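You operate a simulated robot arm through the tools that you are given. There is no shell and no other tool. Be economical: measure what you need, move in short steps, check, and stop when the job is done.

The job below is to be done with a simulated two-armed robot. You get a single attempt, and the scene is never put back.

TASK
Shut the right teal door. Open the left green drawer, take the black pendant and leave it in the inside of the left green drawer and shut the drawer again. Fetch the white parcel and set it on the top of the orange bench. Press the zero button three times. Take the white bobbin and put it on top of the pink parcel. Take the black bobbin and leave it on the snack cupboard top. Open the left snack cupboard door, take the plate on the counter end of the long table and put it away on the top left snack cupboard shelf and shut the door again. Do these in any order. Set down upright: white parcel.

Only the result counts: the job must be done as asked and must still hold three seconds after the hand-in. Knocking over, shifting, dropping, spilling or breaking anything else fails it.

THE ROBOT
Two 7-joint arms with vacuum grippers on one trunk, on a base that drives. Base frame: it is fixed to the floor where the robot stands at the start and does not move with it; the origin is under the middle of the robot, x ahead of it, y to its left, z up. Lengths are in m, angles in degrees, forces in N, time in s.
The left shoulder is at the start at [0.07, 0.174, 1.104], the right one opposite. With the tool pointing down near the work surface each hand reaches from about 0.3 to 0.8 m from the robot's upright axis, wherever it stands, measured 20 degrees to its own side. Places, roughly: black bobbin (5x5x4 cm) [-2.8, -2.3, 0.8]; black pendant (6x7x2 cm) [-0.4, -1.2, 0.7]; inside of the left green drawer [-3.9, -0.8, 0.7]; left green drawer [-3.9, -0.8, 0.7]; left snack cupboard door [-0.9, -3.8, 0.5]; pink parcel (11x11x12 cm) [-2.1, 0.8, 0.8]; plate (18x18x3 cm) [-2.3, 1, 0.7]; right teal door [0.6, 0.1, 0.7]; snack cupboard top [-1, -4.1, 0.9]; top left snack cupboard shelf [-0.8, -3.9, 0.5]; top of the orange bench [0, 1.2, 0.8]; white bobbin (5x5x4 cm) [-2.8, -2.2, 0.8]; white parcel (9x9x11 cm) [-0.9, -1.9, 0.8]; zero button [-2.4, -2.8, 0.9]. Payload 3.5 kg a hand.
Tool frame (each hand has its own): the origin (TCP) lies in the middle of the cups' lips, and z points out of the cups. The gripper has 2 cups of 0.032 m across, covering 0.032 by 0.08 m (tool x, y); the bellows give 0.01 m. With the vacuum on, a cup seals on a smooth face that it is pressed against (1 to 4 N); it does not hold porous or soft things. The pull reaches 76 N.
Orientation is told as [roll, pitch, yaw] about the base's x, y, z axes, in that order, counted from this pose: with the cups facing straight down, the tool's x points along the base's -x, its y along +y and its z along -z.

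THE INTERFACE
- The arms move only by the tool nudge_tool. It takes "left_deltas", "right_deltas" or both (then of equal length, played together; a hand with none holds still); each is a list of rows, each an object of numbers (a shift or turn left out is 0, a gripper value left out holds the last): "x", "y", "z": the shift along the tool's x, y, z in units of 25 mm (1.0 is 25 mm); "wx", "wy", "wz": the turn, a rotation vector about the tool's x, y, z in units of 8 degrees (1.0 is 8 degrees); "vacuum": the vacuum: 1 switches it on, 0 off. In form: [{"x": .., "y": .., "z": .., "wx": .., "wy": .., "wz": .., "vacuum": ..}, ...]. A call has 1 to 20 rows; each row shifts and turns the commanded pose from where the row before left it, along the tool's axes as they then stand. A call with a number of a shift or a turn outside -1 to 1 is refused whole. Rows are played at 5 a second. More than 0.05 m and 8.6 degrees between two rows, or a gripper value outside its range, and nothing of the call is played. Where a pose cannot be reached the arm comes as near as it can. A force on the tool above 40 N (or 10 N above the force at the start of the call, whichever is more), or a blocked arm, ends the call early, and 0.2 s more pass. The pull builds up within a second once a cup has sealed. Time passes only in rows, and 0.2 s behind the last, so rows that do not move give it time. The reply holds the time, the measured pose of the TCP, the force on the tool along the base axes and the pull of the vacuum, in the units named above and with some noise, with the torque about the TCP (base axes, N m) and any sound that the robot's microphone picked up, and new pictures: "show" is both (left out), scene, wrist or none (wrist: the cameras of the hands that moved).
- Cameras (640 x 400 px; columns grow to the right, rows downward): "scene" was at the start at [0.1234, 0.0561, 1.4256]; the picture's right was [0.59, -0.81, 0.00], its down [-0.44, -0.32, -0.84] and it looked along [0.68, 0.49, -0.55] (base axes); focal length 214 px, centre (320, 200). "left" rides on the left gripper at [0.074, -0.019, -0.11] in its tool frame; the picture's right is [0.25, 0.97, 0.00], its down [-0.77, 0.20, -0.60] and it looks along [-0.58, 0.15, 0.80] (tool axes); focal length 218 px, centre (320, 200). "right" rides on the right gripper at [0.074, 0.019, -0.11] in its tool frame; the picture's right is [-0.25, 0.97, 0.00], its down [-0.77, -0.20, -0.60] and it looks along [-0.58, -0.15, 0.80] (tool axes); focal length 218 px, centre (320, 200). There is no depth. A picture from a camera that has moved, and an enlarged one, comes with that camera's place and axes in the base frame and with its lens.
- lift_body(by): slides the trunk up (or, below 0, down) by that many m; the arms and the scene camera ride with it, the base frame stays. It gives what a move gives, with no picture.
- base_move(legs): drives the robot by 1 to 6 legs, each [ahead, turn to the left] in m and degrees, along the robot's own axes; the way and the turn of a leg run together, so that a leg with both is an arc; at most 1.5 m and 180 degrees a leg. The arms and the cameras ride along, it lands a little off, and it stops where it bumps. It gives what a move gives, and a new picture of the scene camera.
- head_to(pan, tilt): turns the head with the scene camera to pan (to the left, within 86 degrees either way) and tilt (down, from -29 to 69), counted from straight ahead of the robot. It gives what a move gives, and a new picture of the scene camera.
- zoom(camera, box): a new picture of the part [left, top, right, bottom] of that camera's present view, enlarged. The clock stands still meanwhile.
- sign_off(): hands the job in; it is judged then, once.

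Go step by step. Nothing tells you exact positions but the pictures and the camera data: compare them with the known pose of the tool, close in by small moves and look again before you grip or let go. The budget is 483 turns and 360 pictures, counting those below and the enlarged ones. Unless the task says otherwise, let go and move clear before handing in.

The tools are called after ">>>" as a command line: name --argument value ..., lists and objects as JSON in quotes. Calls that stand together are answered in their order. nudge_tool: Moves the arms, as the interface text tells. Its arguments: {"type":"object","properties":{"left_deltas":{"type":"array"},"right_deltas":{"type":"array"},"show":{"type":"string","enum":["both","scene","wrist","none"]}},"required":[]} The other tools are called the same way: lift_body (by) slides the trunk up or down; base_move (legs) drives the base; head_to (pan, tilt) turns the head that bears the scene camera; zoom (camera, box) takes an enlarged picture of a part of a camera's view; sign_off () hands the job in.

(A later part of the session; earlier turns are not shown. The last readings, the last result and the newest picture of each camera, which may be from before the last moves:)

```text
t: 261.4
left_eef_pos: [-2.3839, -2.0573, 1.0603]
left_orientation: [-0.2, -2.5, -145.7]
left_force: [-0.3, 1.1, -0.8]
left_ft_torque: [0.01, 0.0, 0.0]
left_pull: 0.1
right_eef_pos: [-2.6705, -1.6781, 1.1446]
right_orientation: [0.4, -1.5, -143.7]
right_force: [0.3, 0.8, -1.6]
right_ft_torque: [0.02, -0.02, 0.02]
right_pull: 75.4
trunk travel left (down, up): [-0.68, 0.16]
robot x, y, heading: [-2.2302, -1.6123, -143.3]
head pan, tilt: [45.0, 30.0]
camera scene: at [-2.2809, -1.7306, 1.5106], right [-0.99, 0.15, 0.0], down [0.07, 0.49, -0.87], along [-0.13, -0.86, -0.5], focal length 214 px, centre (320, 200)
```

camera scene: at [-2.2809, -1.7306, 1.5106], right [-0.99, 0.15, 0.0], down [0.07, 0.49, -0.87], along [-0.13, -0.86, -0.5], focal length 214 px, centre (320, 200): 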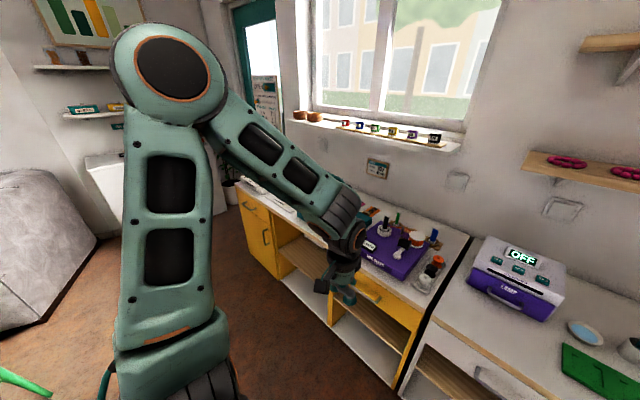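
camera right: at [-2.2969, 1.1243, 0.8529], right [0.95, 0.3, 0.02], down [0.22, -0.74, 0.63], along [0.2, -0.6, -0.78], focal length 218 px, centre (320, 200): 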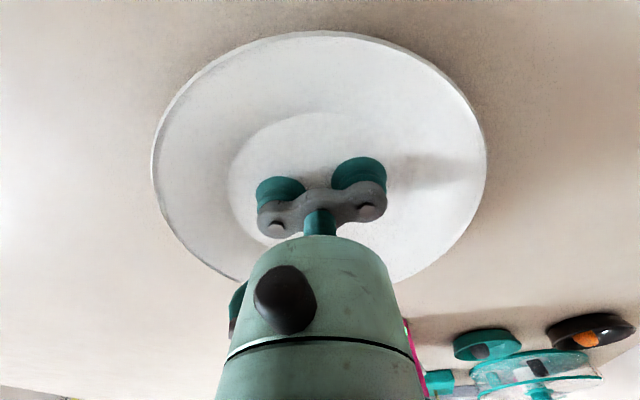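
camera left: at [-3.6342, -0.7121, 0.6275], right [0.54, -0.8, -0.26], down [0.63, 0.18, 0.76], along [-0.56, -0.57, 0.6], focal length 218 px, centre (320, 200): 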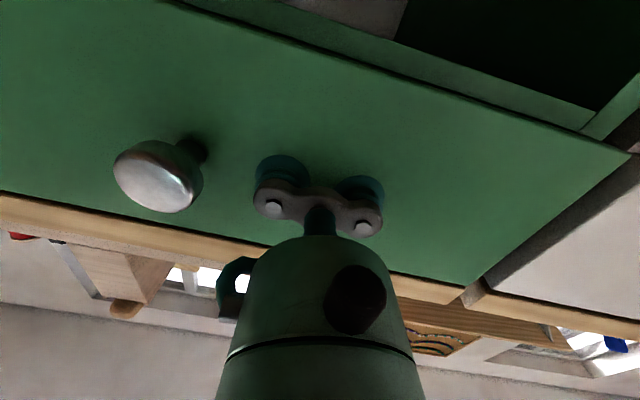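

I'll move 0.2 m forward so that the black bobbin comes within the left hand's reach, then bring the left hand above it.

>>> base_move --legs '[[0.18, 0]]'

>>> head_to --pan 10 --tilt 45

```text
t: 262.9
left_eef_pos: [-2.5305, -2.1643, 1.061]
left_orientation: [-0.3, -2.5, -145.8]
left_force: [0.0, 0.3, -0.3]
left_ft_torque: [-0.02, 0.01, -0.01]
left_pull: 0.0
right_eef_pos: [-2.8158, -1.7849, 1.1436]
right_orientation: [0.4, -1.6, -143.6]
right_force: [-0.2, -0.2, -1.8]
right_ft_torque: [0.02, -0.05, -0.01]
right_pull: 76.1
trunk travel left (down, up): [-0.68, 0.16]
robot x, y, heading: [-2.3743, -1.7258, -143.4]
head pan, tilt: [45.0, 30.0]
camera scene: at [-2.4261, -1.8379, 1.5107], right [-0.99, 0.15, 0.0], down [0.07, 0.49, -0.87], along [-0.13, -0.86, -0.5], focal length 214 px, centre (320, 200)
```

scene: 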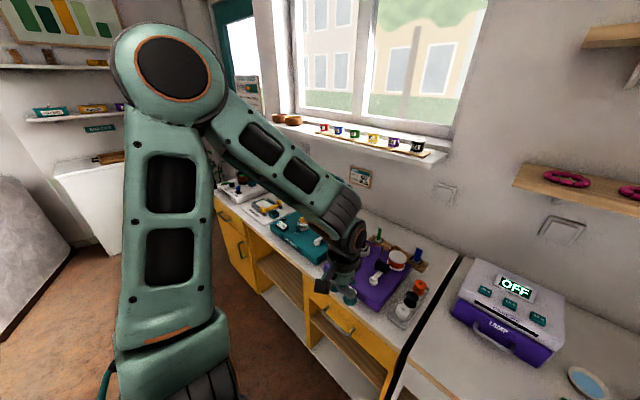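

```text
t: 263.9
left_eef_pos: [-2.5301, -2.1655, 1.0607]
left_orientation: [-0.3, -2.5, -145.8]
left_force: [0.0, -0.9, -0.4]
left_ft_torque: [-0.01, 0.03, -0.01]
left_pull: 0.0
right_eef_pos: [-2.8153, -1.7842, 1.1449]
right_orientation: [0.4, -1.6, -143.6]
right_force: [0.0, 0.2, -2.9]
right_ft_torque: [0.06, -0.04, 0.02]
right_pull: 76.1
trunk travel left (down, up): [-0.68, 0.16]
robot x, y, heading: [-2.3728, -1.7235, -143.7]
head pan, tilt: [10.0, 45.0]
camera scene: at [-2.4692, -1.8078, 1.4881], right [-0.73, 0.69, 0.0], down [0.49, 0.51, -0.71], along [-0.49, -0.51, -0.71], focal length 214 px, centre (320, 200)
```

scene: 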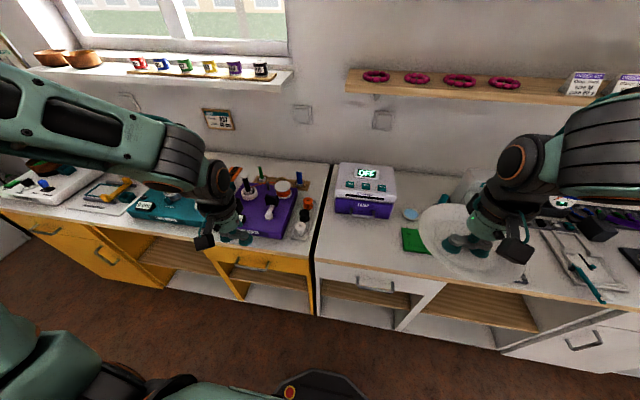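

There's also a teal device with a display to the left. I'll zoom in on both devices.

>>> zoom --camera "scene" --box '[60, 160, 220, 240]'

>>> zoom --camera "scene" --box '[220, 165, 330, 245]'

```text
4.00 times, centred on (140, 200) of scene
camera zoom: at [-2.4692, -1.8078, 1.4881], right [-0.73, 0.69, 0.0], down [0.49, 0.51, -0.71], along [-0.49, -0.51, -0.71], focal length 858 px, centre (1040, 200)
```

zoom: 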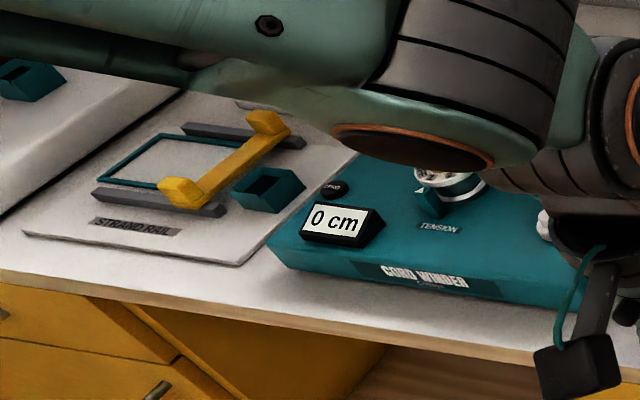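

```text
5.00 times, centred on (275, 205) of scene
camera zoom: at [-2.4692, -1.8078, 1.4881], right [-0.73, 0.69, 0.0], down [0.49, 0.51, -0.71], along [-0.49, -0.51, -0.71], focal length 1072 px, centre (545, 175)
```

zoom: 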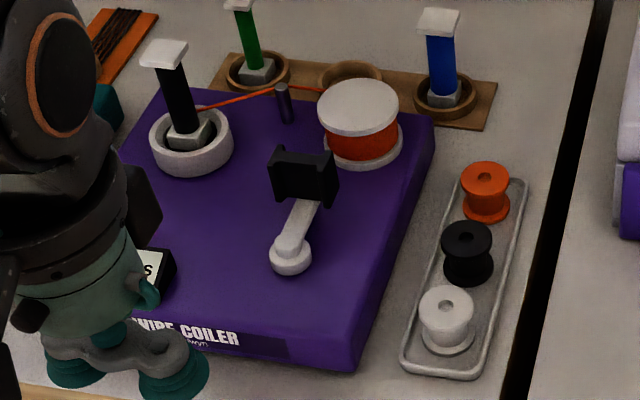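

The ZERO button is the black one on the teal cord winder at about (-2.38, -2.77), matching the task. The black bobbin's top centre is about (-2.807, -2.253, 0.865). I'll bring the left hand over it with the inner cup on the bobbin.

>>> nudge_tool --left_deltas '[{"y": -1}, {"y": -1}, {"y": -1}, {"y": -1}, {"y": -0.3}, {"x": -1}, {"x": -1}, {"x": -1}, {"x": -1}, {"x": -1}, {"x": -1}, {"x": -1}, {"x": -1}, {"x": -1}, {"x": -1}, {"x": -1.0}, {"z": 1}, {"z": 1}, {"z": 1}]'

```text
t: 267.9
left_eef_pos: [-2.8234, -2.2315, 0.9979]
left_orientation: [-0.3, -2.5, -145.8]
left_force: [-0.7, 0.1, 0.1]
left_ft_torque: [0.03, -0.01, -0.03]
left_pull: 0.0
right_eef_pos: [-2.8177, -1.7851, 1.1425]
right_orientation: [0.4, -1.5, -143.7]
right_force: [-0.8, 0.8, -2.0]
right_ft_torque: [0.01, -0.05, -0.02]
right_pull: 74.9
trunk travel left (down, up): [-0.68, 0.16]
robot x, y, heading: [-2.3744, -1.7194, -143.7]
head pan, tilt: [10.0, 45.0]
camera scene: at [-2.4709, -1.8087, 1.4879], right [-0.72, 0.69, 0.0], down [0.49, 0.51, -0.71], along [-0.49, -0.51, -0.71], focal length 214 px, centre (320, 200)
camera left: at [-2.7685, -2.1735, 1.1045], right [0.75, -0.66, -0.02], down [-0.5, -0.59, 0.64], along [-0.43, -0.47, -0.77], focal length 218 px, centre (320, 200)
```

scene: 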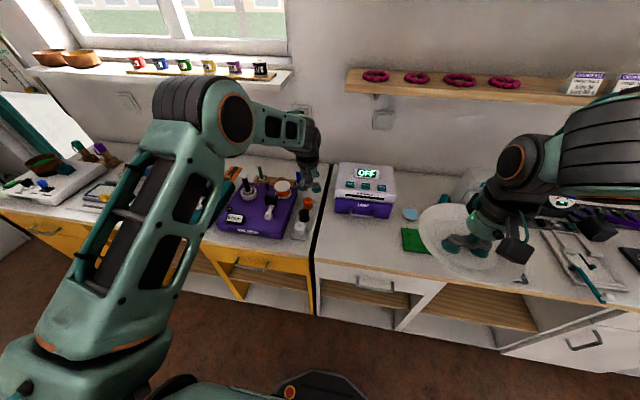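
left: 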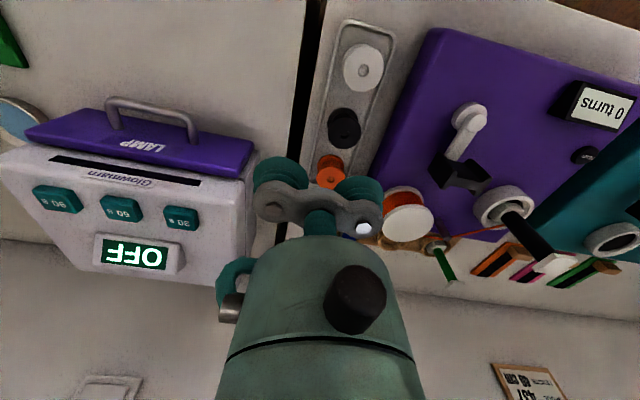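

The estimate is confirmed. I'll level the tool, descend with vacuum on, and check just above the bobbin.

>>> nudge_tool --left_deltas '[{"wy": 0.31, "vacuum": 1}, {"z": 1}, {"z": 1}, {"z": 1}, {"z": 0.8}]'

```text
t: 269.1
left_eef_pos: [-2.8238, -2.2317, 0.9026]
left_orientation: [-0.4, -0.1, -145.8]
left_force: [-0.4, 0.1, 0.4]
left_ft_torque: [0.03, 0.03, -0.01]
left_pull: 0.0
right_eef_pos: [-2.8175, -1.7856, 1.1446]
right_orientation: [0.4, -1.5, -143.6]
right_force: [0.5, 0.0, -1.1]
right_ft_torque: [0.04, -0.03, -0.03]
right_pull: 75.5
trunk travel left (down, up): [-0.68, 0.16]
robot x, y, heading: [-2.3771, -1.7234, -143.8]
head pan, tilt: [10.0, 45.0]
camera scene: at [-2.4704, -1.8086, 1.4879], right [-0.72, 0.69, 0.0], down [0.49, 0.51, -0.71], along [-0.49, -0.51, -0.71], focal length 214 px, centre (320, 200)
camera left: at [-2.7727, -2.1761, 1.0137], right [0.75, -0.66, -0.01], down [-0.52, -0.6, 0.6], along [-0.4, -0.45, -0.8], focal length 218 px, centre (320, 200)
```

scene: 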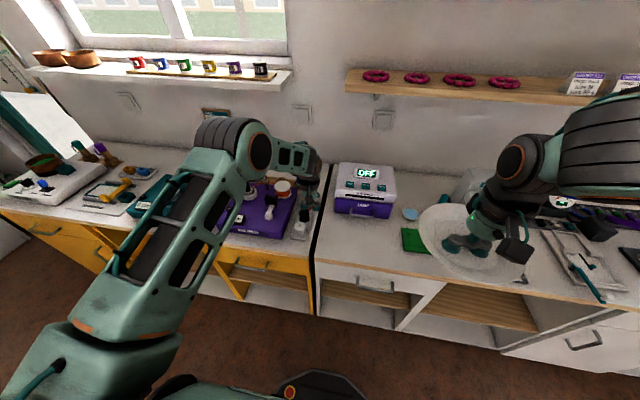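
left: 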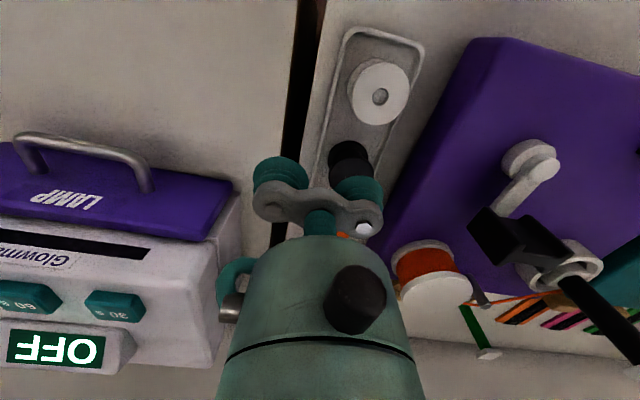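

The cup is aligned with the black bobbin. I'll descend to contact.

>>> nudge_tool --left_deltas '[{"z": 0.6}, {"z": 0.4}, {"z": 0.3}, {"z": 0.2}, {"z": 0.2}, {}]' --show "wrist"

```text
t: 270.5
left_eef_pos: [-2.822, -2.232, 0.8615]
left_orientation: [-0.4, 0.0, -145.9]
left_force: [0.2, 0.6, 0.6]
left_ft_torque: [0.02, 0.02, 0.03]
left_pull: 0.1
right_eef_pos: [-2.8174, -1.7838, 1.1449]
right_orientation: [0.4, -1.5, -143.6]
right_force: [0.1, -0.3, -2.4]
right_ft_torque: [0.0, -0.02, -0.01]
right_pull: 75.8
trunk travel left (down, up): [-0.68, 0.16]
robot x, y, heading: [-2.375, -1.7218, -143.5]
head pan, tilt: [10.0, 45.0]
camera left: at [-2.7723, -2.1759, 0.9711], right [0.75, -0.66, -0.01], down [-0.52, -0.6, 0.6], along [-0.4, -0.45, -0.8], focal length 218 px, centre (320, 200)
```

left: 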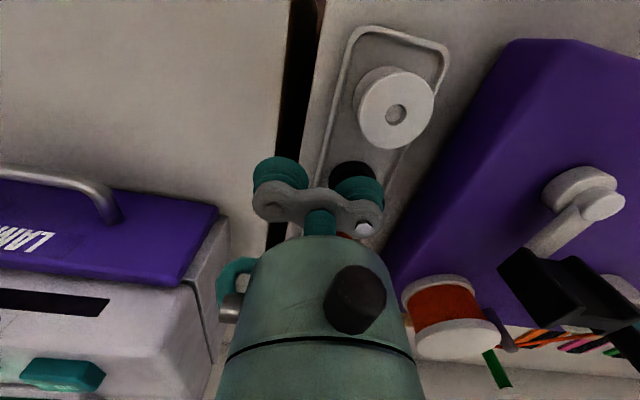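

>>> nudge_tool --left_deltas '[{"z": 0.2}, {"z": 0.2}, {"z": 0.2}, {}, {}]' --show "wrist"

```text
t: 271.7
left_eef_pos: [-2.8207, -2.2315, 0.8458]
left_orientation: [-0.4, 0.0, -145.8]
left_force: [-0.5, -0.4, -0.4]
left_ft_torque: [0.02, 0.01, 0.0]
left_pull: 0.1
right_eef_pos: [-2.8174, -1.7856, 1.1451]
right_orientation: [0.3, -1.6, -143.7]
right_force: [-0.2, -0.2, -2.3]
right_ft_torque: [0.04, -0.08, -0.04]
right_pull: 75.6
trunk travel left (down, up): [-0.68, 0.16]
robot x, y, heading: [-2.3757, -1.7237, -143.7]
head pan, tilt: [10.0, 45.0]
camera left: at [-2.7714, -2.1757, 0.9558], right [0.75, -0.66, -0.01], down [-0.52, -0.6, 0.6], along [-0.4, -0.45, -0.8], focal length 218 px, centre (320, 200)
```

left: 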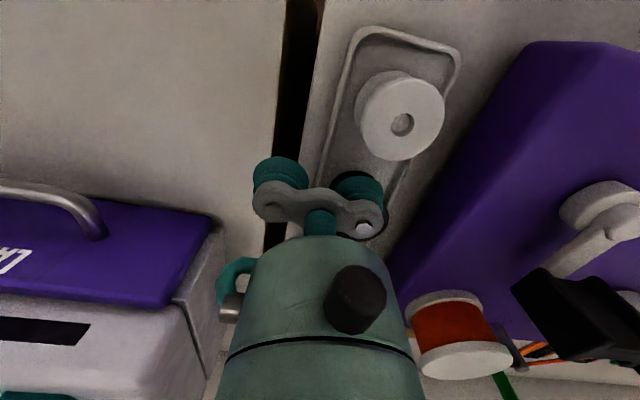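

The bobbin is centred under the cup and still a bit lower. I'll continue.

>>> nudge_tool --left_deltas '[{"z": 0.2}, {"z": 0.2}, {"z": 0.2}, {}, {}]' --show "wrist"

```text
t: 272.9
left_eef_pos: [-2.8229, -2.2318, 0.8311]
left_orientation: [-0.3, 0.0, -145.8]
left_force: [0.6, 0.6, 2.5]
left_ft_torque: [-0.07, 0.04, 0.0]
left_pull: 0.1
right_eef_pos: [-2.8159, -1.7846, 1.1446]
right_orientation: [0.4, -1.5, -143.7]
right_force: [0.5, -1.0, -2.1]
right_ft_torque: [0.04, -0.04, 0.02]
right_pull: 75.6
trunk travel left (down, up): [-0.68, 0.16]
robot x, y, heading: [-2.375, -1.7247, -143.5]
head pan, tilt: [10.0, 45.0]
camera left: at [-2.7716, -2.1763, 0.9411], right [0.75, -0.66, -0.01], down [-0.52, -0.6, 0.6], along [-0.4, -0.45, -0.8], focal length 218 px, centre (320, 200)
```

left: 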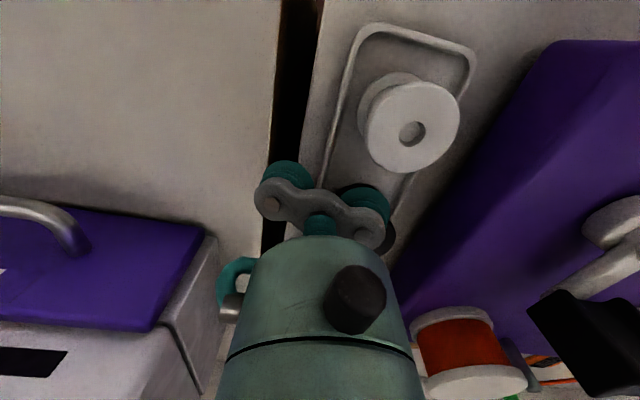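

Contact at z 0.831, so the bobbin top is lower than I assumed and its centre is about 13 mm off, at (-2.814, -2.264). I'll lift slightly, correct, and press again.

>>> nudge_tool --left_deltas '[{"z": -0.6}, {"x": -0.43, "y": 0.31}, {"z": 0.4}, {"z": 0.2}, {"z": 0.2}, {}, {}]' --show "wrist"

```text
t: 274.5
left_eef_pos: [-2.8268, -2.2437, 0.8253]
left_orientation: [-0.4, -0.1, -145.9]
left_force: [-1.1, 0.1, 7.0]
left_ft_torque: [-0.17, 0.03, 0.01]
left_pull: 0.1
right_eef_pos: [-2.8157, -1.7841, 1.1439]
right_orientation: [0.5, -1.6, -143.7]
right_force: [0.4, 0.3, -1.4]
right_ft_torque: [0.06, -0.05, -0.05]
right_pull: 75.3
trunk travel left (down, up): [-0.68, 0.16]
robot x, y, heading: [-2.3726, -1.7211, -143.8]
head pan, tilt: [10.0, 45.0]
camera left: at [-2.7759, -2.1887, 0.9364], right [0.75, -0.66, -0.01], down [-0.52, -0.6, 0.6], along [-0.4, -0.45, -0.8], focal length 218 px, centre (320, 200)
```

left: 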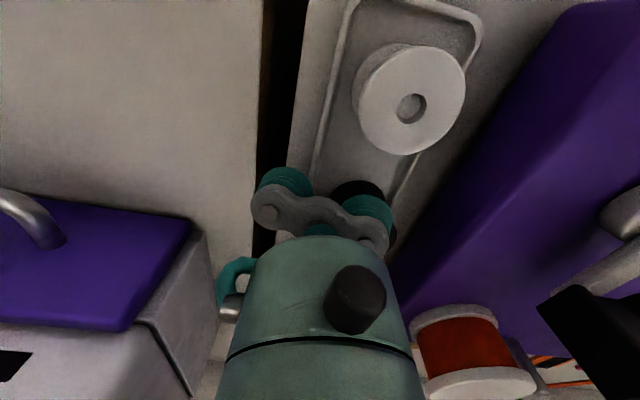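

Pressed, but no seal yet; the disc's visible rim suggests I'm about 6–7 mm short. I'll correct forward and press again.

>>> nudge_tool --left_deltas '[{"z": -0.5}, {"x": -0.28}, {"z": 0.3}, {"z": 0.2}, {"z": 0.2}, {}, {}]' --show "wrist"

>>> zoom --camera "left" --box '[240, 120, 440, 270]'

```text
t: 276.1
left_eef_pos: [-2.8326, -2.2466, 0.8244]
left_orientation: [-0.3, -0.4, -145.7]
left_force: [-1.1, 0.0, 30.1]
left_ft_torque: [-0.62, 0.05, 0.01]
left_pull: 0.0
right_eef_pos: [-2.8151, -1.7825, 1.1459]
right_orientation: [0.6, -1.7, -143.7]
right_force: [0.5, 0.0, -1.5]
right_ft_torque: [0.01, -0.04, 0.0]
right_pull: 75.1
trunk travel left (down, up): [-0.68, 0.16]
robot x, y, heading: [-2.3775, -1.7224, -143.8]
head pan, tilt: [10.0, 45.0]
camera left: at [-2.7812, -2.1904, 0.9342], right [0.75, -0.66, -0.01], down [-0.52, -0.6, 0.61], along [-0.4, -0.45, -0.79], focal length 218 px, centre (320, 200)
```

left: 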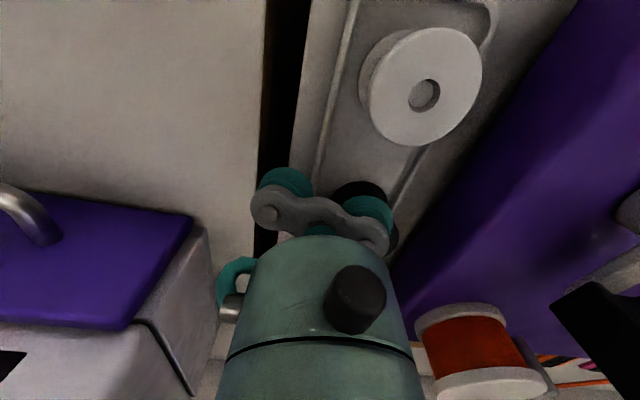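

```text
2.67 times, centred on (340, 195) of left
camera zoom: at [-2.7812, -2.1904, 0.9342], right [0.75, -0.66, -0.01], down [-0.52, -0.6, 0.61], along [-0.4, -0.45, -0.79], focal length 582 px, centre (267, 213)
```

zoom: 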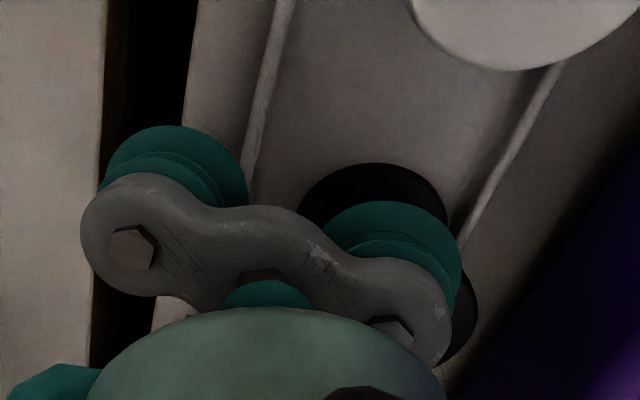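

The force's offset and the tray spacing both say the bobbin's centre lies about 15–18 mm further forward. I'll correct that and press gently.

>>> nudge_tool --left_deltas '[{"z": -0.6}, {"x": -0.68}, {"z": 0.2}, {}]' --show "wrist"

>>> nudge_tool --left_deltas '[{"z": 0.15}, {"z": 0.15}, {}, {}]' --show "none"

```text
t: 277.1
left_eef_pos: [-2.8468, -2.2562, 0.831]
left_orientation: [-0.3, 0.1, -145.9]
left_force: [1.5, 0.7, 4.5]
left_ft_torque: [-0.09, 0.03, 0.03]
left_pull: 0.1
right_eef_pos: [-2.8163, -1.7849, 1.1447]
right_orientation: [0.4, -1.6, -143.7]
right_force: [-0.3, 0.0, -1.4]
right_ft_torque: [0.04, -0.02, 0.03]
right_pull: 75.5
trunk travel left (down, up): [-0.68, 0.16]
robot x, y, heading: [-2.3726, -1.7223, -143.5]
head pan, tilt: [10.0, 45.0]
camera left: at [-2.7964, -2.2011, 0.9406], right [0.75, -0.66, -0.01], down [-0.52, -0.6, 0.6], along [-0.4, -0.45, -0.8], focal length 218 px, centre (320, 200)
```

left: 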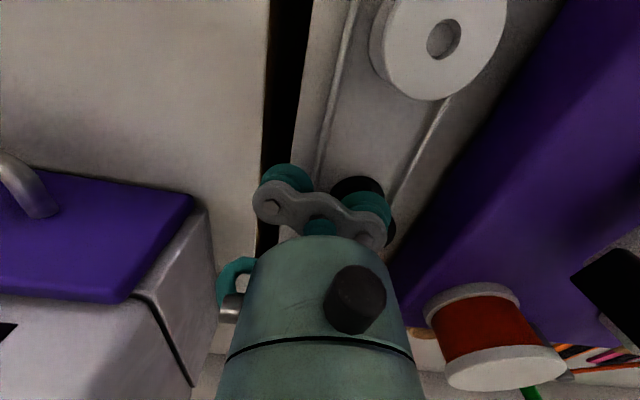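

```text
t: 278.1
left_eef_pos: [-2.8473, -2.2565, 0.8255]
left_orientation: [-0.3, -0.2, -145.8]
left_force: [-1.1, -0.8, 15.6]
left_ft_torque: [-0.36, -0.01, -0.09]
left_pull: 0.0
right_eef_pos: [-2.8158, -1.7841, 1.1446]
right_orientation: [0.5, -1.6, -143.7]
right_force: [0.7, 0.8, -1.6]
right_ft_torque: [0.03, -0.07, -0.01]
right_pull: 75.9
trunk travel left (down, up): [-0.68, 0.16]
robot x, y, heading: [-2.3724, -1.7208, -143.4]
head pan, tilt: [10.0, 45.0]
```

The bobbin seems to have been dragged along with the cup because I didn't lift enough. I'll lift well clear and look again.

>>> nudge_tool --left_deltas '[{"z": -1}, {"z": -1}, {"x": 1}, {"x": 1}, {}]' --show "wrist"

>>> zoom --camera "left" --box '[240, 60, 480, 260]'

```text
t: 279.3
left_eef_pos: [-2.8061, -2.2288, 0.8723]
left_orientation: [-0.3, 0.0, -145.8]
left_force: [-0.5, 0.1, 0.0]
left_ft_torque: [-0.02, -0.02, -0.02]
left_pull: 0.0
right_eef_pos: [-2.8176, -1.785, 1.144]
right_orientation: [0.4, -1.6, -143.7]
right_force: [-0.6, -0.4, -1.4]
right_ft_torque: [0.03, -0.05, -0.01]
right_pull: 75.2
trunk travel left (down, up): [-0.68, 0.16]
robot x, y, heading: [-2.3743, -1.7219, -143.5]
head pan, tilt: [10.0, 45.0]
camera left: at [-2.755, -2.1739, 0.9826], right [0.75, -0.66, -0.01], down [-0.52, -0.6, 0.6], along [-0.4, -0.45, -0.8], focal length 218 px, centre (320, 200)
```

left: 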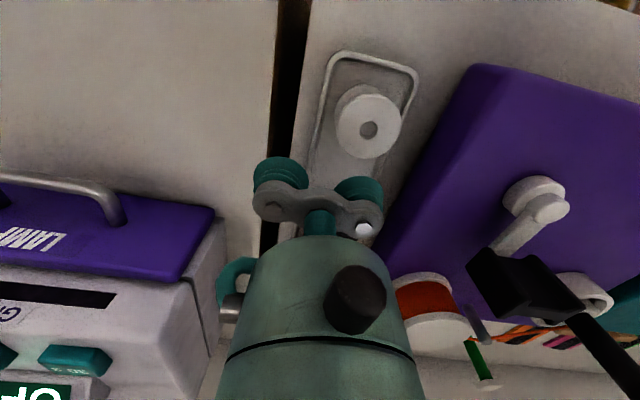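

```text
2.00 times, centred on (360, 160) of left
camera zoom: at [-2.755, -2.1739, 0.9826], right [0.75, -0.66, -0.01], down [-0.52, -0.6, 0.6], along [-0.4, -0.45, -0.8], focal length 436 px, centre (240, 280)
```

zoom: 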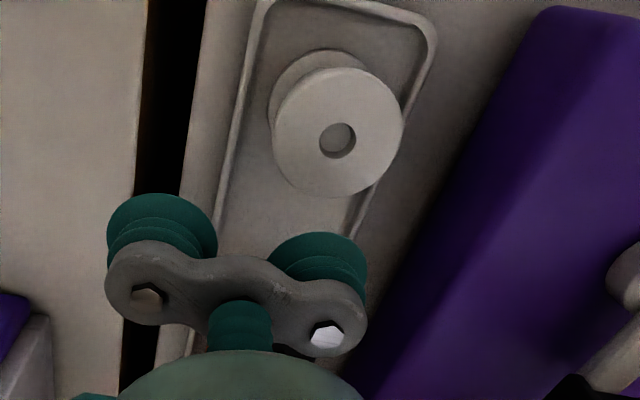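

The black bobbin is now hidden behind the gripper. I'll raise the hand and check with the scene camera.

>>> nudge_tool --left_deltas '[{"z": -1}, {"z": -1}, {"z": -1}, {"x": 1}, {"x": 1}, {"x": 1}]' --show "wrist"

>>> zoom --camera "scene" --box '[270, 170, 340, 250]'

```text
t: 280.7
left_eef_pos: [-2.7439, -2.1864, 0.9484]
left_orientation: [-0.4, 0.1, -145.8]
left_force: [0.5, -0.2, -0.5]
left_ft_torque: [0.0, 0.0, 0.01]
left_pull: 0.0
right_eef_pos: [-2.8162, -1.7843, 1.144]
right_orientation: [0.4, -1.6, -143.7]
right_force: [0.7, -0.4, -1.8]
right_ft_torque: [0.05, -0.05, 0.03]
right_pull: 75.3
trunk travel left (down, up): [-0.68, 0.16]
robot x, y, heading: [-2.3753, -1.7222, -143.5]
head pan, tilt: [10.0, 45.0]
camera left: at [-2.6925, -2.1304, 1.0581], right [0.75, -0.66, -0.01], down [-0.52, -0.6, 0.6], along [-0.4, -0.45, -0.8], focal length 218 px, centre (320, 200)
```

left: 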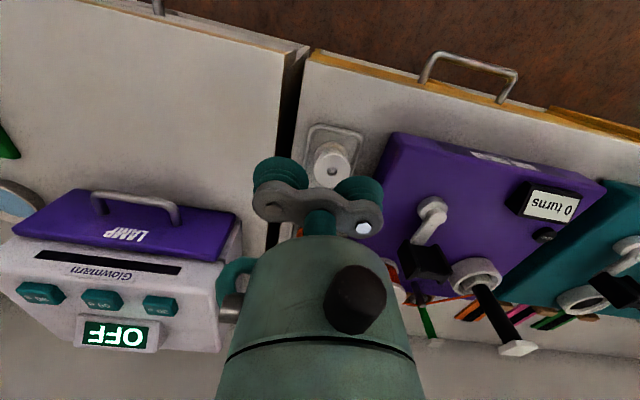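

```text
5.00 times, centred on (305, 210) of scene
camera zoom: at [-2.4691, -1.8075, 1.4881], right [-0.72, 0.69, 0.0], down [0.49, 0.51, -0.71], along [-0.49, -0.51, -0.71], focal length 1072 px, centre (395, 150)
```

zoom: 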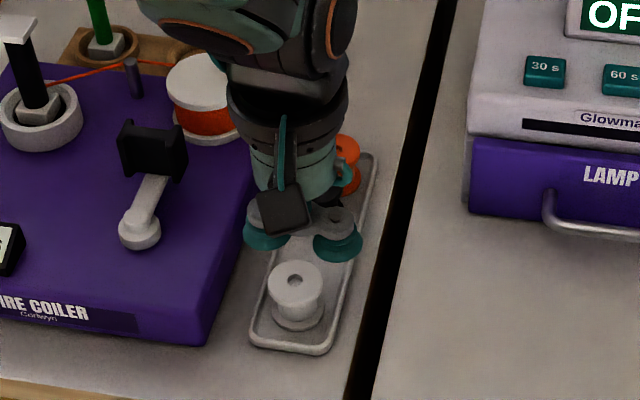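

I'll move the hand further back to see the whole tray.

>>> nudge_tool --left_deltas '[{"z": -1}, {"z": -1}, {"x": 1}, {"x": 1}, {"x": 1}, {"x": 1}, {"x": 1}]' --show "wrist"

>>> zoom --camera "scene" --box '[270, 180, 340, 250]'

>>> zoom --camera "left" --box '[260, 80, 460, 240]'

```text
t: 282.3
left_eef_pos: [-2.6393, -2.1169, 0.9993]
left_orientation: [-0.3, -0.1, -145.8]
left_force: [0.5, -0.7, -0.6]
left_ft_torque: [-0.01, 0.01, -0.02]
left_pull: 0.2
right_eef_pos: [-2.8161, -1.785, 1.1436]
right_orientation: [0.4, -1.6, -143.7]
right_force: [0.2, 0.7, -1.6]
right_ft_torque: [-0.01, -0.07, 0.03]
right_pull: 76.3
trunk travel left (down, up): [-0.68, 0.16]
robot x, y, heading: [-2.3757, -1.7247, -143.7]
head pan, tilt: [10.0, 45.0]
camera left: at [-2.5886, -2.0611, 1.1087], right [0.75, -0.66, -0.01], down [-0.52, -0.6, 0.6], along [-0.4, -0.45, -0.8], focal length 218 px, centre (320, 200)
```

left: 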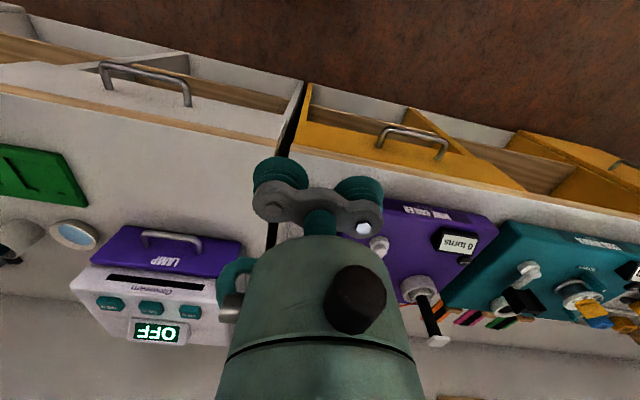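

```text
5.71 times, centred on (305, 215) of scene
camera zoom: at [-2.4688, -1.8073, 1.4881], right [-0.72, 0.69, 0.0], down [0.49, 0.51, -0.71], along [-0.49, -0.51, -0.71], focal length 1226 px, centre (406, 114)
```

zoom: 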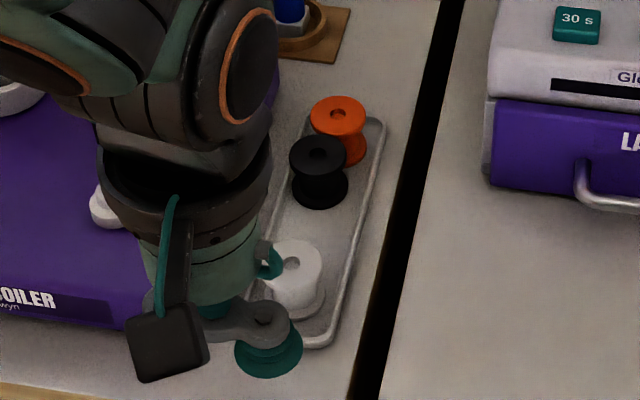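

```text
2.50 times, centred on (360, 160) of left
camera zoom: at [-2.5886, -2.0611, 1.1087], right [0.75, -0.66, -0.01], down [-0.52, -0.6, 0.6], along [-0.4, -0.45, -0.8], focal length 546 px, centre (220, 300)
```

zoom: 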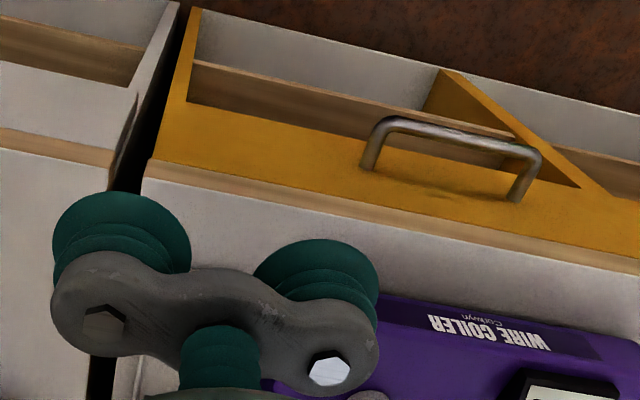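

The black bobbin was pushed to about (-2.849, -2.295), just short of the orange one, but still upright. My cup had been about 2 cm short. I'll approach anew, well above, and refine with the wrist camera using z≈0.835.

>>> nudge_tool --left_deltas '[{"x": -1}, {"x": -1}, {"x": -1}, {"x": -1}, {"x": -1}, {"x": -1}, {"x": -1}, {"x": -1}, {"x": -1}, {"x": -1}, {"x": -0.5}]' --show "wrist"

>>> zoom --camera "left" --box '[260, 20, 460, 180]'

```text
t: 284.7
left_eef_pos: [-2.8568, -2.2664, 0.9986]
left_orientation: [-0.2, -0.1, -145.8]
left_force: [0.5, 0.0, -0.1]
left_ft_torque: [-0.01, 0.0, 0.01]
left_pull: 0.1
right_eef_pos: [-2.8182, -1.784, 1.1435]
right_orientation: [0.5, -1.6, -143.6]
right_force: [-0.1, 0.4, -1.8]
right_ft_torque: [0.05, -0.07, 0.0]
right_pull: 75.6
trunk travel left (down, up): [-0.68, 0.16]
robot x, y, heading: [-2.372, -1.721, -143.5]
head pan, tilt: [10.0, 45.0]
camera left: at [-2.807, -2.2099, 1.1083], right [0.75, -0.66, -0.01], down [-0.52, -0.6, 0.6], along [-0.4, -0.45, -0.8], focal length 218 px, centre (320, 200)
```

left: 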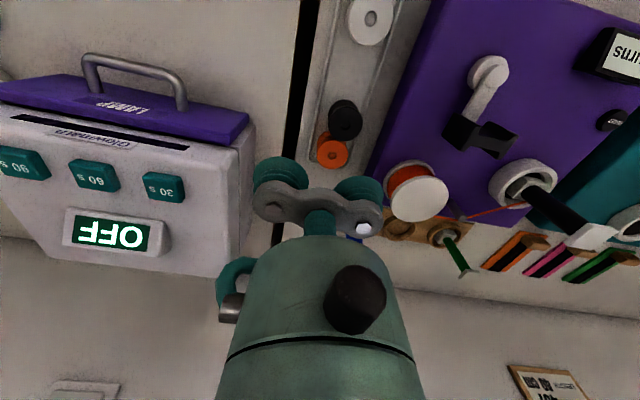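

```text
2.50 times, centred on (360, 100) of left
camera zoom: at [-2.807, -2.2099, 1.1083], right [0.75, -0.66, -0.01], down [-0.52, -0.6, 0.6], along [-0.4, -0.45, -0.8], focal length 546 px, centre (220, 450)
```

zoom: 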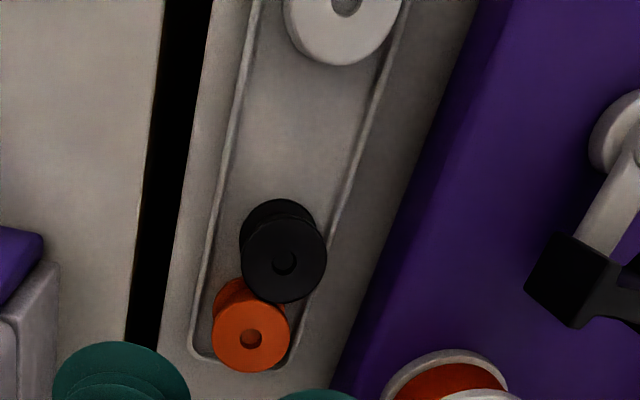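

The black bobbin's centre is about (-2.8455, -2.2965). I'll correct by 7 mm each way and descend to just above it.

>>> nudge_tool --left_deltas '[{"x": -0.3, "y": 0.3}, {"z": 1}, {"z": 1}, {"z": 1}, {"z": 1}, {"z": 1}, {"z": 1}]' --show "wrist"

>>> zoom --camera "left" --box '[240, 120, 440, 270]'

```text
t: 286.3
left_eef_pos: [-2.859, -2.2745, 0.8478]
left_orientation: [-0.3, 0.0, -145.7]
left_force: [0.9, -0.1, -0.9]
left_ft_torque: [0.0, -0.02, 0.02]
left_pull: 0.1
right_eef_pos: [-2.8182, -1.7866, 1.1442]
right_orientation: [0.4, -1.5, -143.6]
right_force: [0.5, 0.0, -1.8]
right_ft_torque: [0.04, -0.05, 0.03]
right_pull: 75.3
trunk travel left (down, up): [-0.68, 0.16]
robot x, y, heading: [-2.3762, -1.7223, -143.2]
head pan, tilt: [10.0, 45.0]
camera left: at [-2.808, -2.2188, 0.9577], right [0.75, -0.66, -0.01], down [-0.52, -0.6, 0.6], along [-0.4, -0.45, -0.8], focal length 218 px, centre (320, 200)
```

left: 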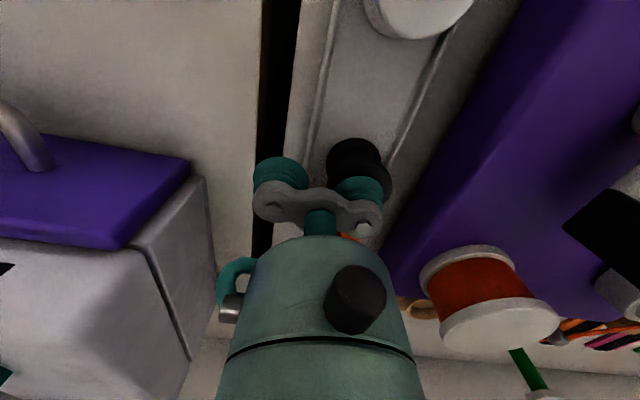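

```text
2.67 times, centred on (340, 195) of left
camera zoom: at [-2.808, -2.2188, 0.9577], right [0.75, -0.66, -0.01], down [-0.52, -0.6, 0.6], along [-0.4, -0.45, -0.8], focal length 582 px, centre (267, 213)
```

zoom: 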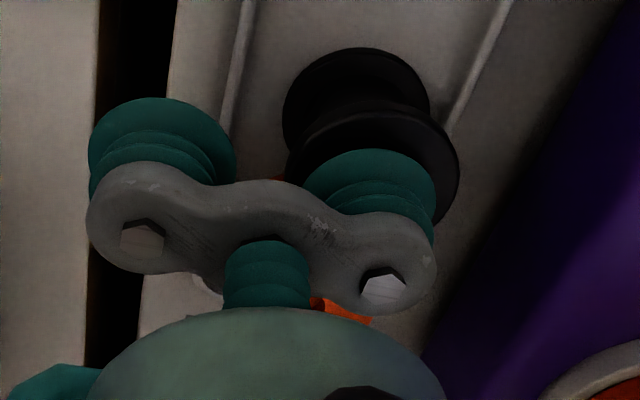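

Now the flange is nicely under the cup, only about 4 mm off. I'll trim and press gently.

>>> nudge_tool --left_deltas '[{"x": 0.12, "y": 0.15}, {"z": 0.2}, {"z": 0.2}, {"z": 0.1}, {}, {}]' --show "wrist"

>>> zoom --camera "left" --box '[240, 120, 440, 270]'

```text
t: 287.7
left_eef_pos: [-2.8539, -2.2741, 0.8386]
left_orientation: [-0.3, -0.3, -145.7]
left_force: [-6.6, -5.8, 27.4]
left_ft_torque: [-1.02, -0.66, -0.1]
left_pull: 38.1
right_eef_pos: [-2.816, -1.7831, 1.1446]
right_orientation: [0.5, -1.7, -143.7]
right_force: [-0.1, 0.5, -2.3]
right_ft_torque: [0.06, -0.03, 0.03]
right_pull: 75.8
trunk travel left (down, up): [-0.68, 0.16]
robot x, y, heading: [-2.3726, -1.7247, -143.7]
head pan, tilt: [10.0, 45.0]
camera left: at [-2.8033, -2.2183, 0.9481], right [0.75, -0.66, -0.01], down [-0.52, -0.6, 0.61], along [-0.4, -0.45, -0.79], focal length 218 px, centre (320, 200)
```

left: 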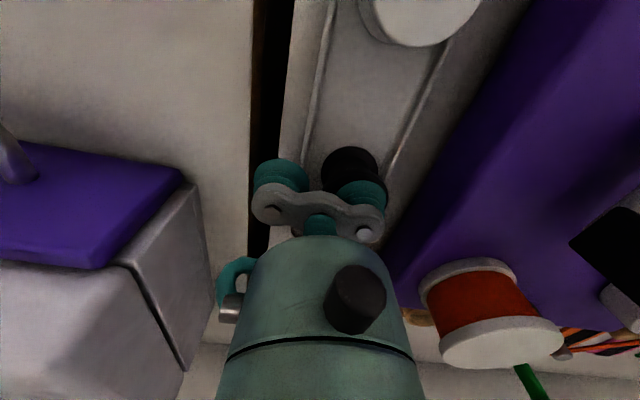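

```text
2.67 times, centred on (340, 195) of left
camera zoom: at [-2.8033, -2.2183, 0.9481], right [0.75, -0.66, -0.01], down [-0.52, -0.6, 0.61], along [-0.4, -0.45, -0.79], focal length 582 px, centre (267, 213)
```

zoom: 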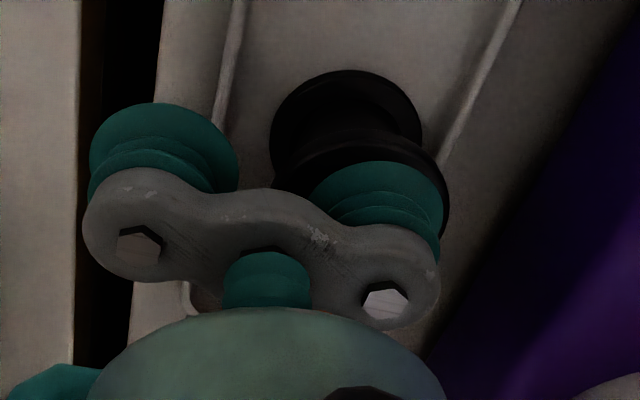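

Sealed (38 N). I'll lift the black bobbin straight up.

>>> nudge_tool --left_deltas '[{"z": -0.4}, {"z": -0.6}, {"z": -1}, {"z": -1}, {"z": -1}, {"z": -1}, {"z": -1}, {"z": -1}, {"z": -1}, {"z": -1}]'

>>> zoom --camera "left" --box '[240, 20, 440, 260]'

```text
t: 289.9
left_eef_pos: [-2.8548, -2.2756, 1.0607]
left_orientation: [-0.4, 0.0, -145.8]
left_force: [-0.5, 0.3, -0.4]
left_ft_torque: [-0.77, -0.48, 0.03]
left_pull: 37.1
right_eef_pos: [-2.8175, -1.7848, 1.1447]
right_orientation: [0.6, -1.6, -143.8]
right_force: [0.3, 0.4, -2.0]
right_ft_torque: [0.04, -0.03, 0.03]
right_pull: 75.5
trunk travel left (down, up): [-0.68, 0.16]
robot x, y, heading: [-2.3753, -1.7205, -143.7]
head pan, tilt: [10.0, 45.0]
camera scene: at [-2.4694, -1.8075, 1.488], right [-0.72, 0.69, 0.0], down [0.49, 0.51, -0.71], along [-0.49, -0.51, -0.71], focal length 214 px, centre (320, 200)
camera left: at [-2.8036, -2.2212, 1.1709], right [0.75, -0.66, -0.01], down [-0.52, -0.6, 0.6], along [-0.4, -0.45, -0.8], focal length 218 px, centre (320, 200)
```

scene: 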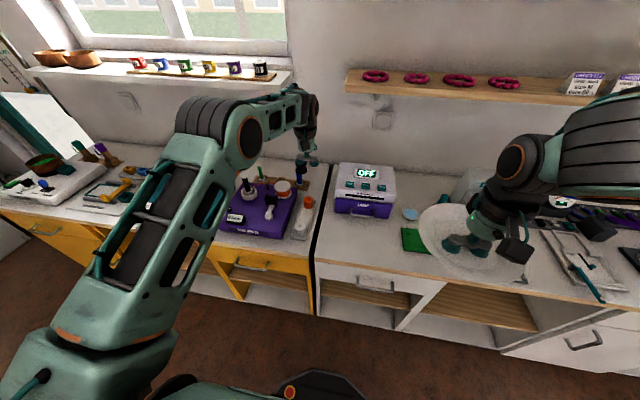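
left: 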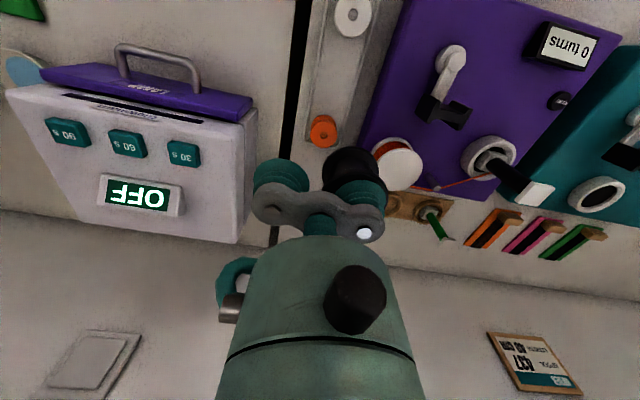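

```text
1.67 times, centred on (340, 140) of left
camera zoom: at [-2.8036, -2.2212, 1.1709], right [0.75, -0.66, -0.01], down [-0.52, -0.6, 0.6], along [-0.4, -0.45, -0.8], focal length 364 px, centre (287, 300)
```

zoom: 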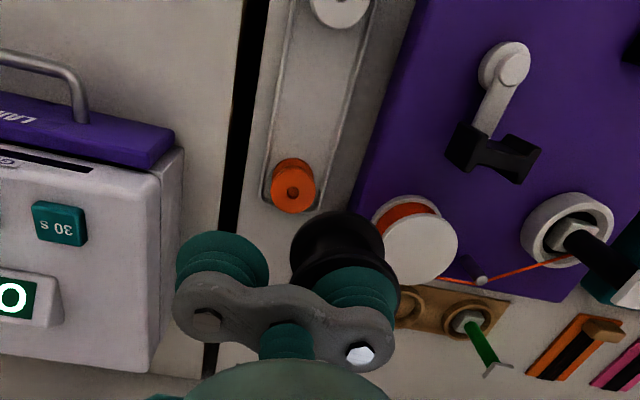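

Black bobbin is held and the orange one stands where it was. I'll tuck the left hand, back off, and head to the snack cupboard.

>>> nudge_tool --left_deltas '[{"z": -1}, {"z": -1}, {"z": -1}, {"x": 1}, {"x": 1}, {"x": 1}, {"x": 1}, {"x": 1}, {"x": 1}, {"x": 1}, {"x": 1}, {"x": 1}, {"x": 1}, {"y": 0.5}]' --show "none"

>>> head_to --pan 0 --tilt 35

>>> base_move --legs '[[-0.22, 0], [0, 88.5], [0.9, 0]]'

```text
t: 292.9
left_eef_pos: [-2.6395, -2.1476, 1.1364]
left_orientation: [-0.4, -0.1, -145.7]
left_force: [-0.4, -0.1, -0.7]
left_ft_torque: [-0.78, -0.57, -0.03]
left_pull: 37.8
right_eef_pos: [-2.8183, -1.7853, 1.1446]
right_orientation: [0.3, -1.5, -143.7]
right_force: [0.2, 0.4, -2.0]
right_ft_torque: [0.08, -0.06, 0.01]
right_pull: 75.4
trunk travel left (down, up): [-0.68, 0.16]
robot x, y, heading: [-2.3766, -1.7216, -143.6]
head pan, tilt: [10.0, 45.0]
```

```text
t: 293.6
left_eef_pos: [-2.6408, -2.1471, 1.1356]
left_orientation: [-0.3, 0.0, -145.8]
left_force: [1.3, 1.2, -0.9]
left_ft_torque: [-0.8, -0.52, 0.01]
left_pull: 38.0
right_eef_pos: [-2.8175, -1.7852, 1.1441]
right_orientation: [0.4, -1.4, -143.7]
right_force: [0.4, -0.1, -2.7]
right_ft_torque: [0.05, -0.06, -0.02]
right_pull: 76.0
trunk travel left (down, up): [-0.68, 0.16]
robot x, y, heading: [-2.3721, -1.7209, -143.5]
head pan, tilt: [0.0, 35.0]
camera scene: at [-2.4848, -1.8015, 1.5027], right [-0.59, 0.8, 0.0], down [0.46, 0.34, -0.82], along [-0.66, -0.49, -0.57], focal length 214 px, centre (320, 200)
```

scene: 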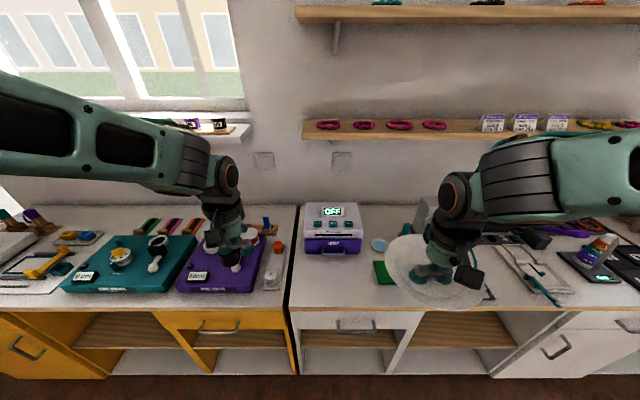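

```text
t: 303.5
left_eef_pos: [-1.2685, -2.6179, 1.1351]
left_orientation: [-0.3, 0.1, -58.5]
left_force: [0.1, 0.1, -0.1]
left_ft_torque: [0.52, -0.8, 0.01]
left_pull: 37.6
right_eef_pos: [-1.6382, -2.7791, 1.1443]
right_orientation: [0.4, -1.5, -56.3]
right_force: [0.4, -0.1, -2.6]
right_ft_torque: [0.08, 0.06, 0.02]
right_pull: 75.0
trunk travel left (down, up): [-0.68, 0.16]
robot x, y, heading: [-1.6792, -2.3319, -56.5]
head pan, tilt: [0.0, 35.0]
camera scene: at [-1.6023, -2.4454, 1.5028], right [-0.83, -0.56, 0.0], down [-0.32, 0.48, -0.82], along [0.46, -0.68, -0.57], focal length 214 px, centre (320, 200)
```

scene: 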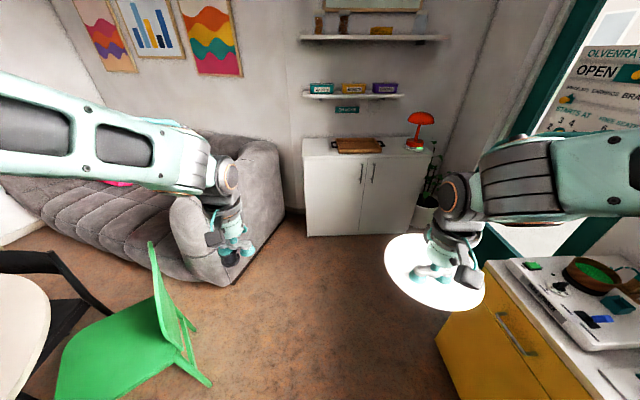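

The snack cupboard faces me: left door between about (-0.72, -3.60) and (-1.06, -3.83). On its top, left of the cutting board, is free space near (-0.70, -3.78). I'll drive up to it.

>>> base_move --legs '[[0, -9.5], [0.98, 0], [0, 11]]'

```text
t: 310.0
left_eef_pos: [-0.8443, -3.5054, 1.1354]
left_orientation: [-0.3, 0.0, -56.2]
left_force: [-0.8, 0.6, 0.1]
left_ft_torque: [0.54, -0.78, 0.02]
left_pull: 37.8
right_eef_pos: [-1.2091, -3.6799, 1.1434]
right_orientation: [0.4, -1.5, -54.3]
right_force: [0.0, 0.2, -2.6]
right_ft_torque: [0.05, 0.04, 0.01]
right_pull: 75.9
trunk travel left (down, up): [-0.68, 0.16]
robot x, y, heading: [-1.2659, -3.2363, -54.2]
head pan, tilt: [0.0, 35.0]
camera scene: at [-1.1849, -3.3457, 1.5027], right [-0.81, -0.59, 0.0], down [-0.34, 0.46, -0.82], along [0.48, -0.66, -0.57], focal length 214 px, centre (320, 200)
```

scene: 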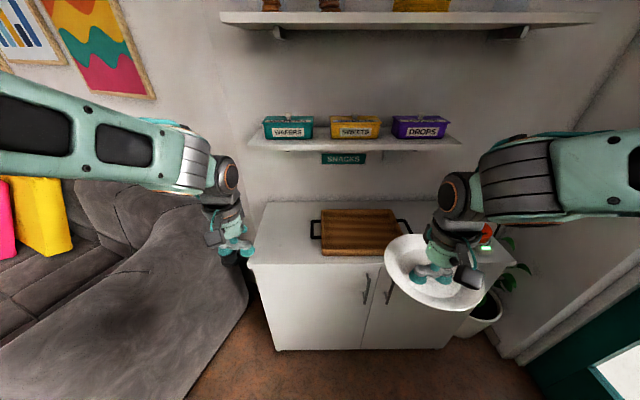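

The free area left of the board is clear. I'll bring the black bobbin over a spot about 10 cm behind the front edge, at (-0.707, -3.739), and lower it partway.

>>> nudge_tool --left_deltas '[{"x": -1, "y": -0.15}, {"x": -1, "y": -0.15}, {"x": -1, "y": -0.15}, {"x": -1, "y": -0.15}, {"x": -1, "y": -0.15}, {"x": -1, "y": -0.15}, {"x": -1, "y": -0.15}, {"x": -1, "y": -0.15}, {"x": -1, "y": -0.15}, {"x": -1, "y": -0.15}, {"x": -0.8}, {"z": 1}, {"z": 1}, {"z": 1}, {"z": 1}, {"z": 1}]'

```text
t: 313.4
left_eef_pos: [-0.7277, -3.75, 1.0092]
left_orientation: [-0.3, 0.1, -56.4]
left_force: [-0.5, -0.6, 0.2]
left_ft_torque: [0.54, -0.77, 0.03]
left_pull: 37.7
right_eef_pos: [-1.2084, -3.6813, 1.1441]
right_orientation: [0.4, -1.5, -54.1]
right_force: [0.1, -0.4, -2.4]
right_ft_torque: [0.05, 0.06, -0.02]
right_pull: 75.3
trunk travel left (down, up): [-0.68, 0.16]
robot x, y, heading: [-1.2667, -3.2408, -54.1]
head pan, tilt: [0.0, 35.0]
camera scene: at [-1.1847, -3.3458, 1.5028], right [-0.81, -0.59, 0.0], down [-0.34, 0.46, -0.82], along [0.48, -0.66, -0.57], focal length 214 px, centre (320, 200)
camera left: at [-0.7836, -3.701, 1.1201], right [0.66, 0.75, -0.01], down [0.6, -0.53, 0.6], along [0.45, -0.4, -0.8], focal length 218 px, centre (320, 200)
```

scene: 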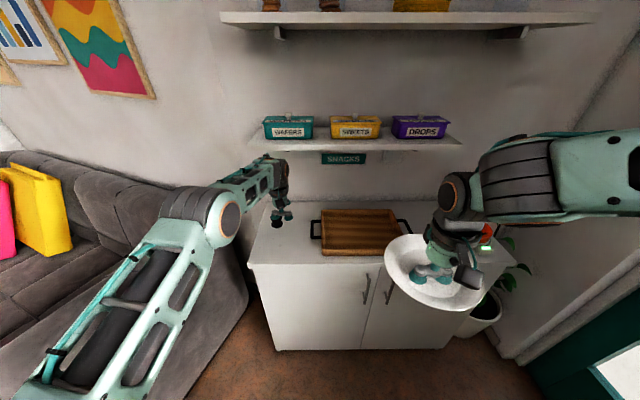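
left: 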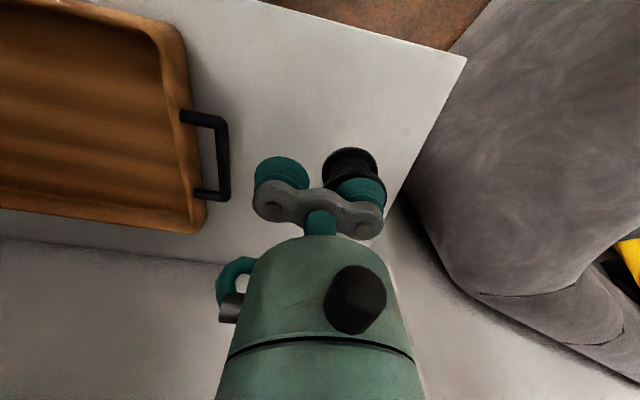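

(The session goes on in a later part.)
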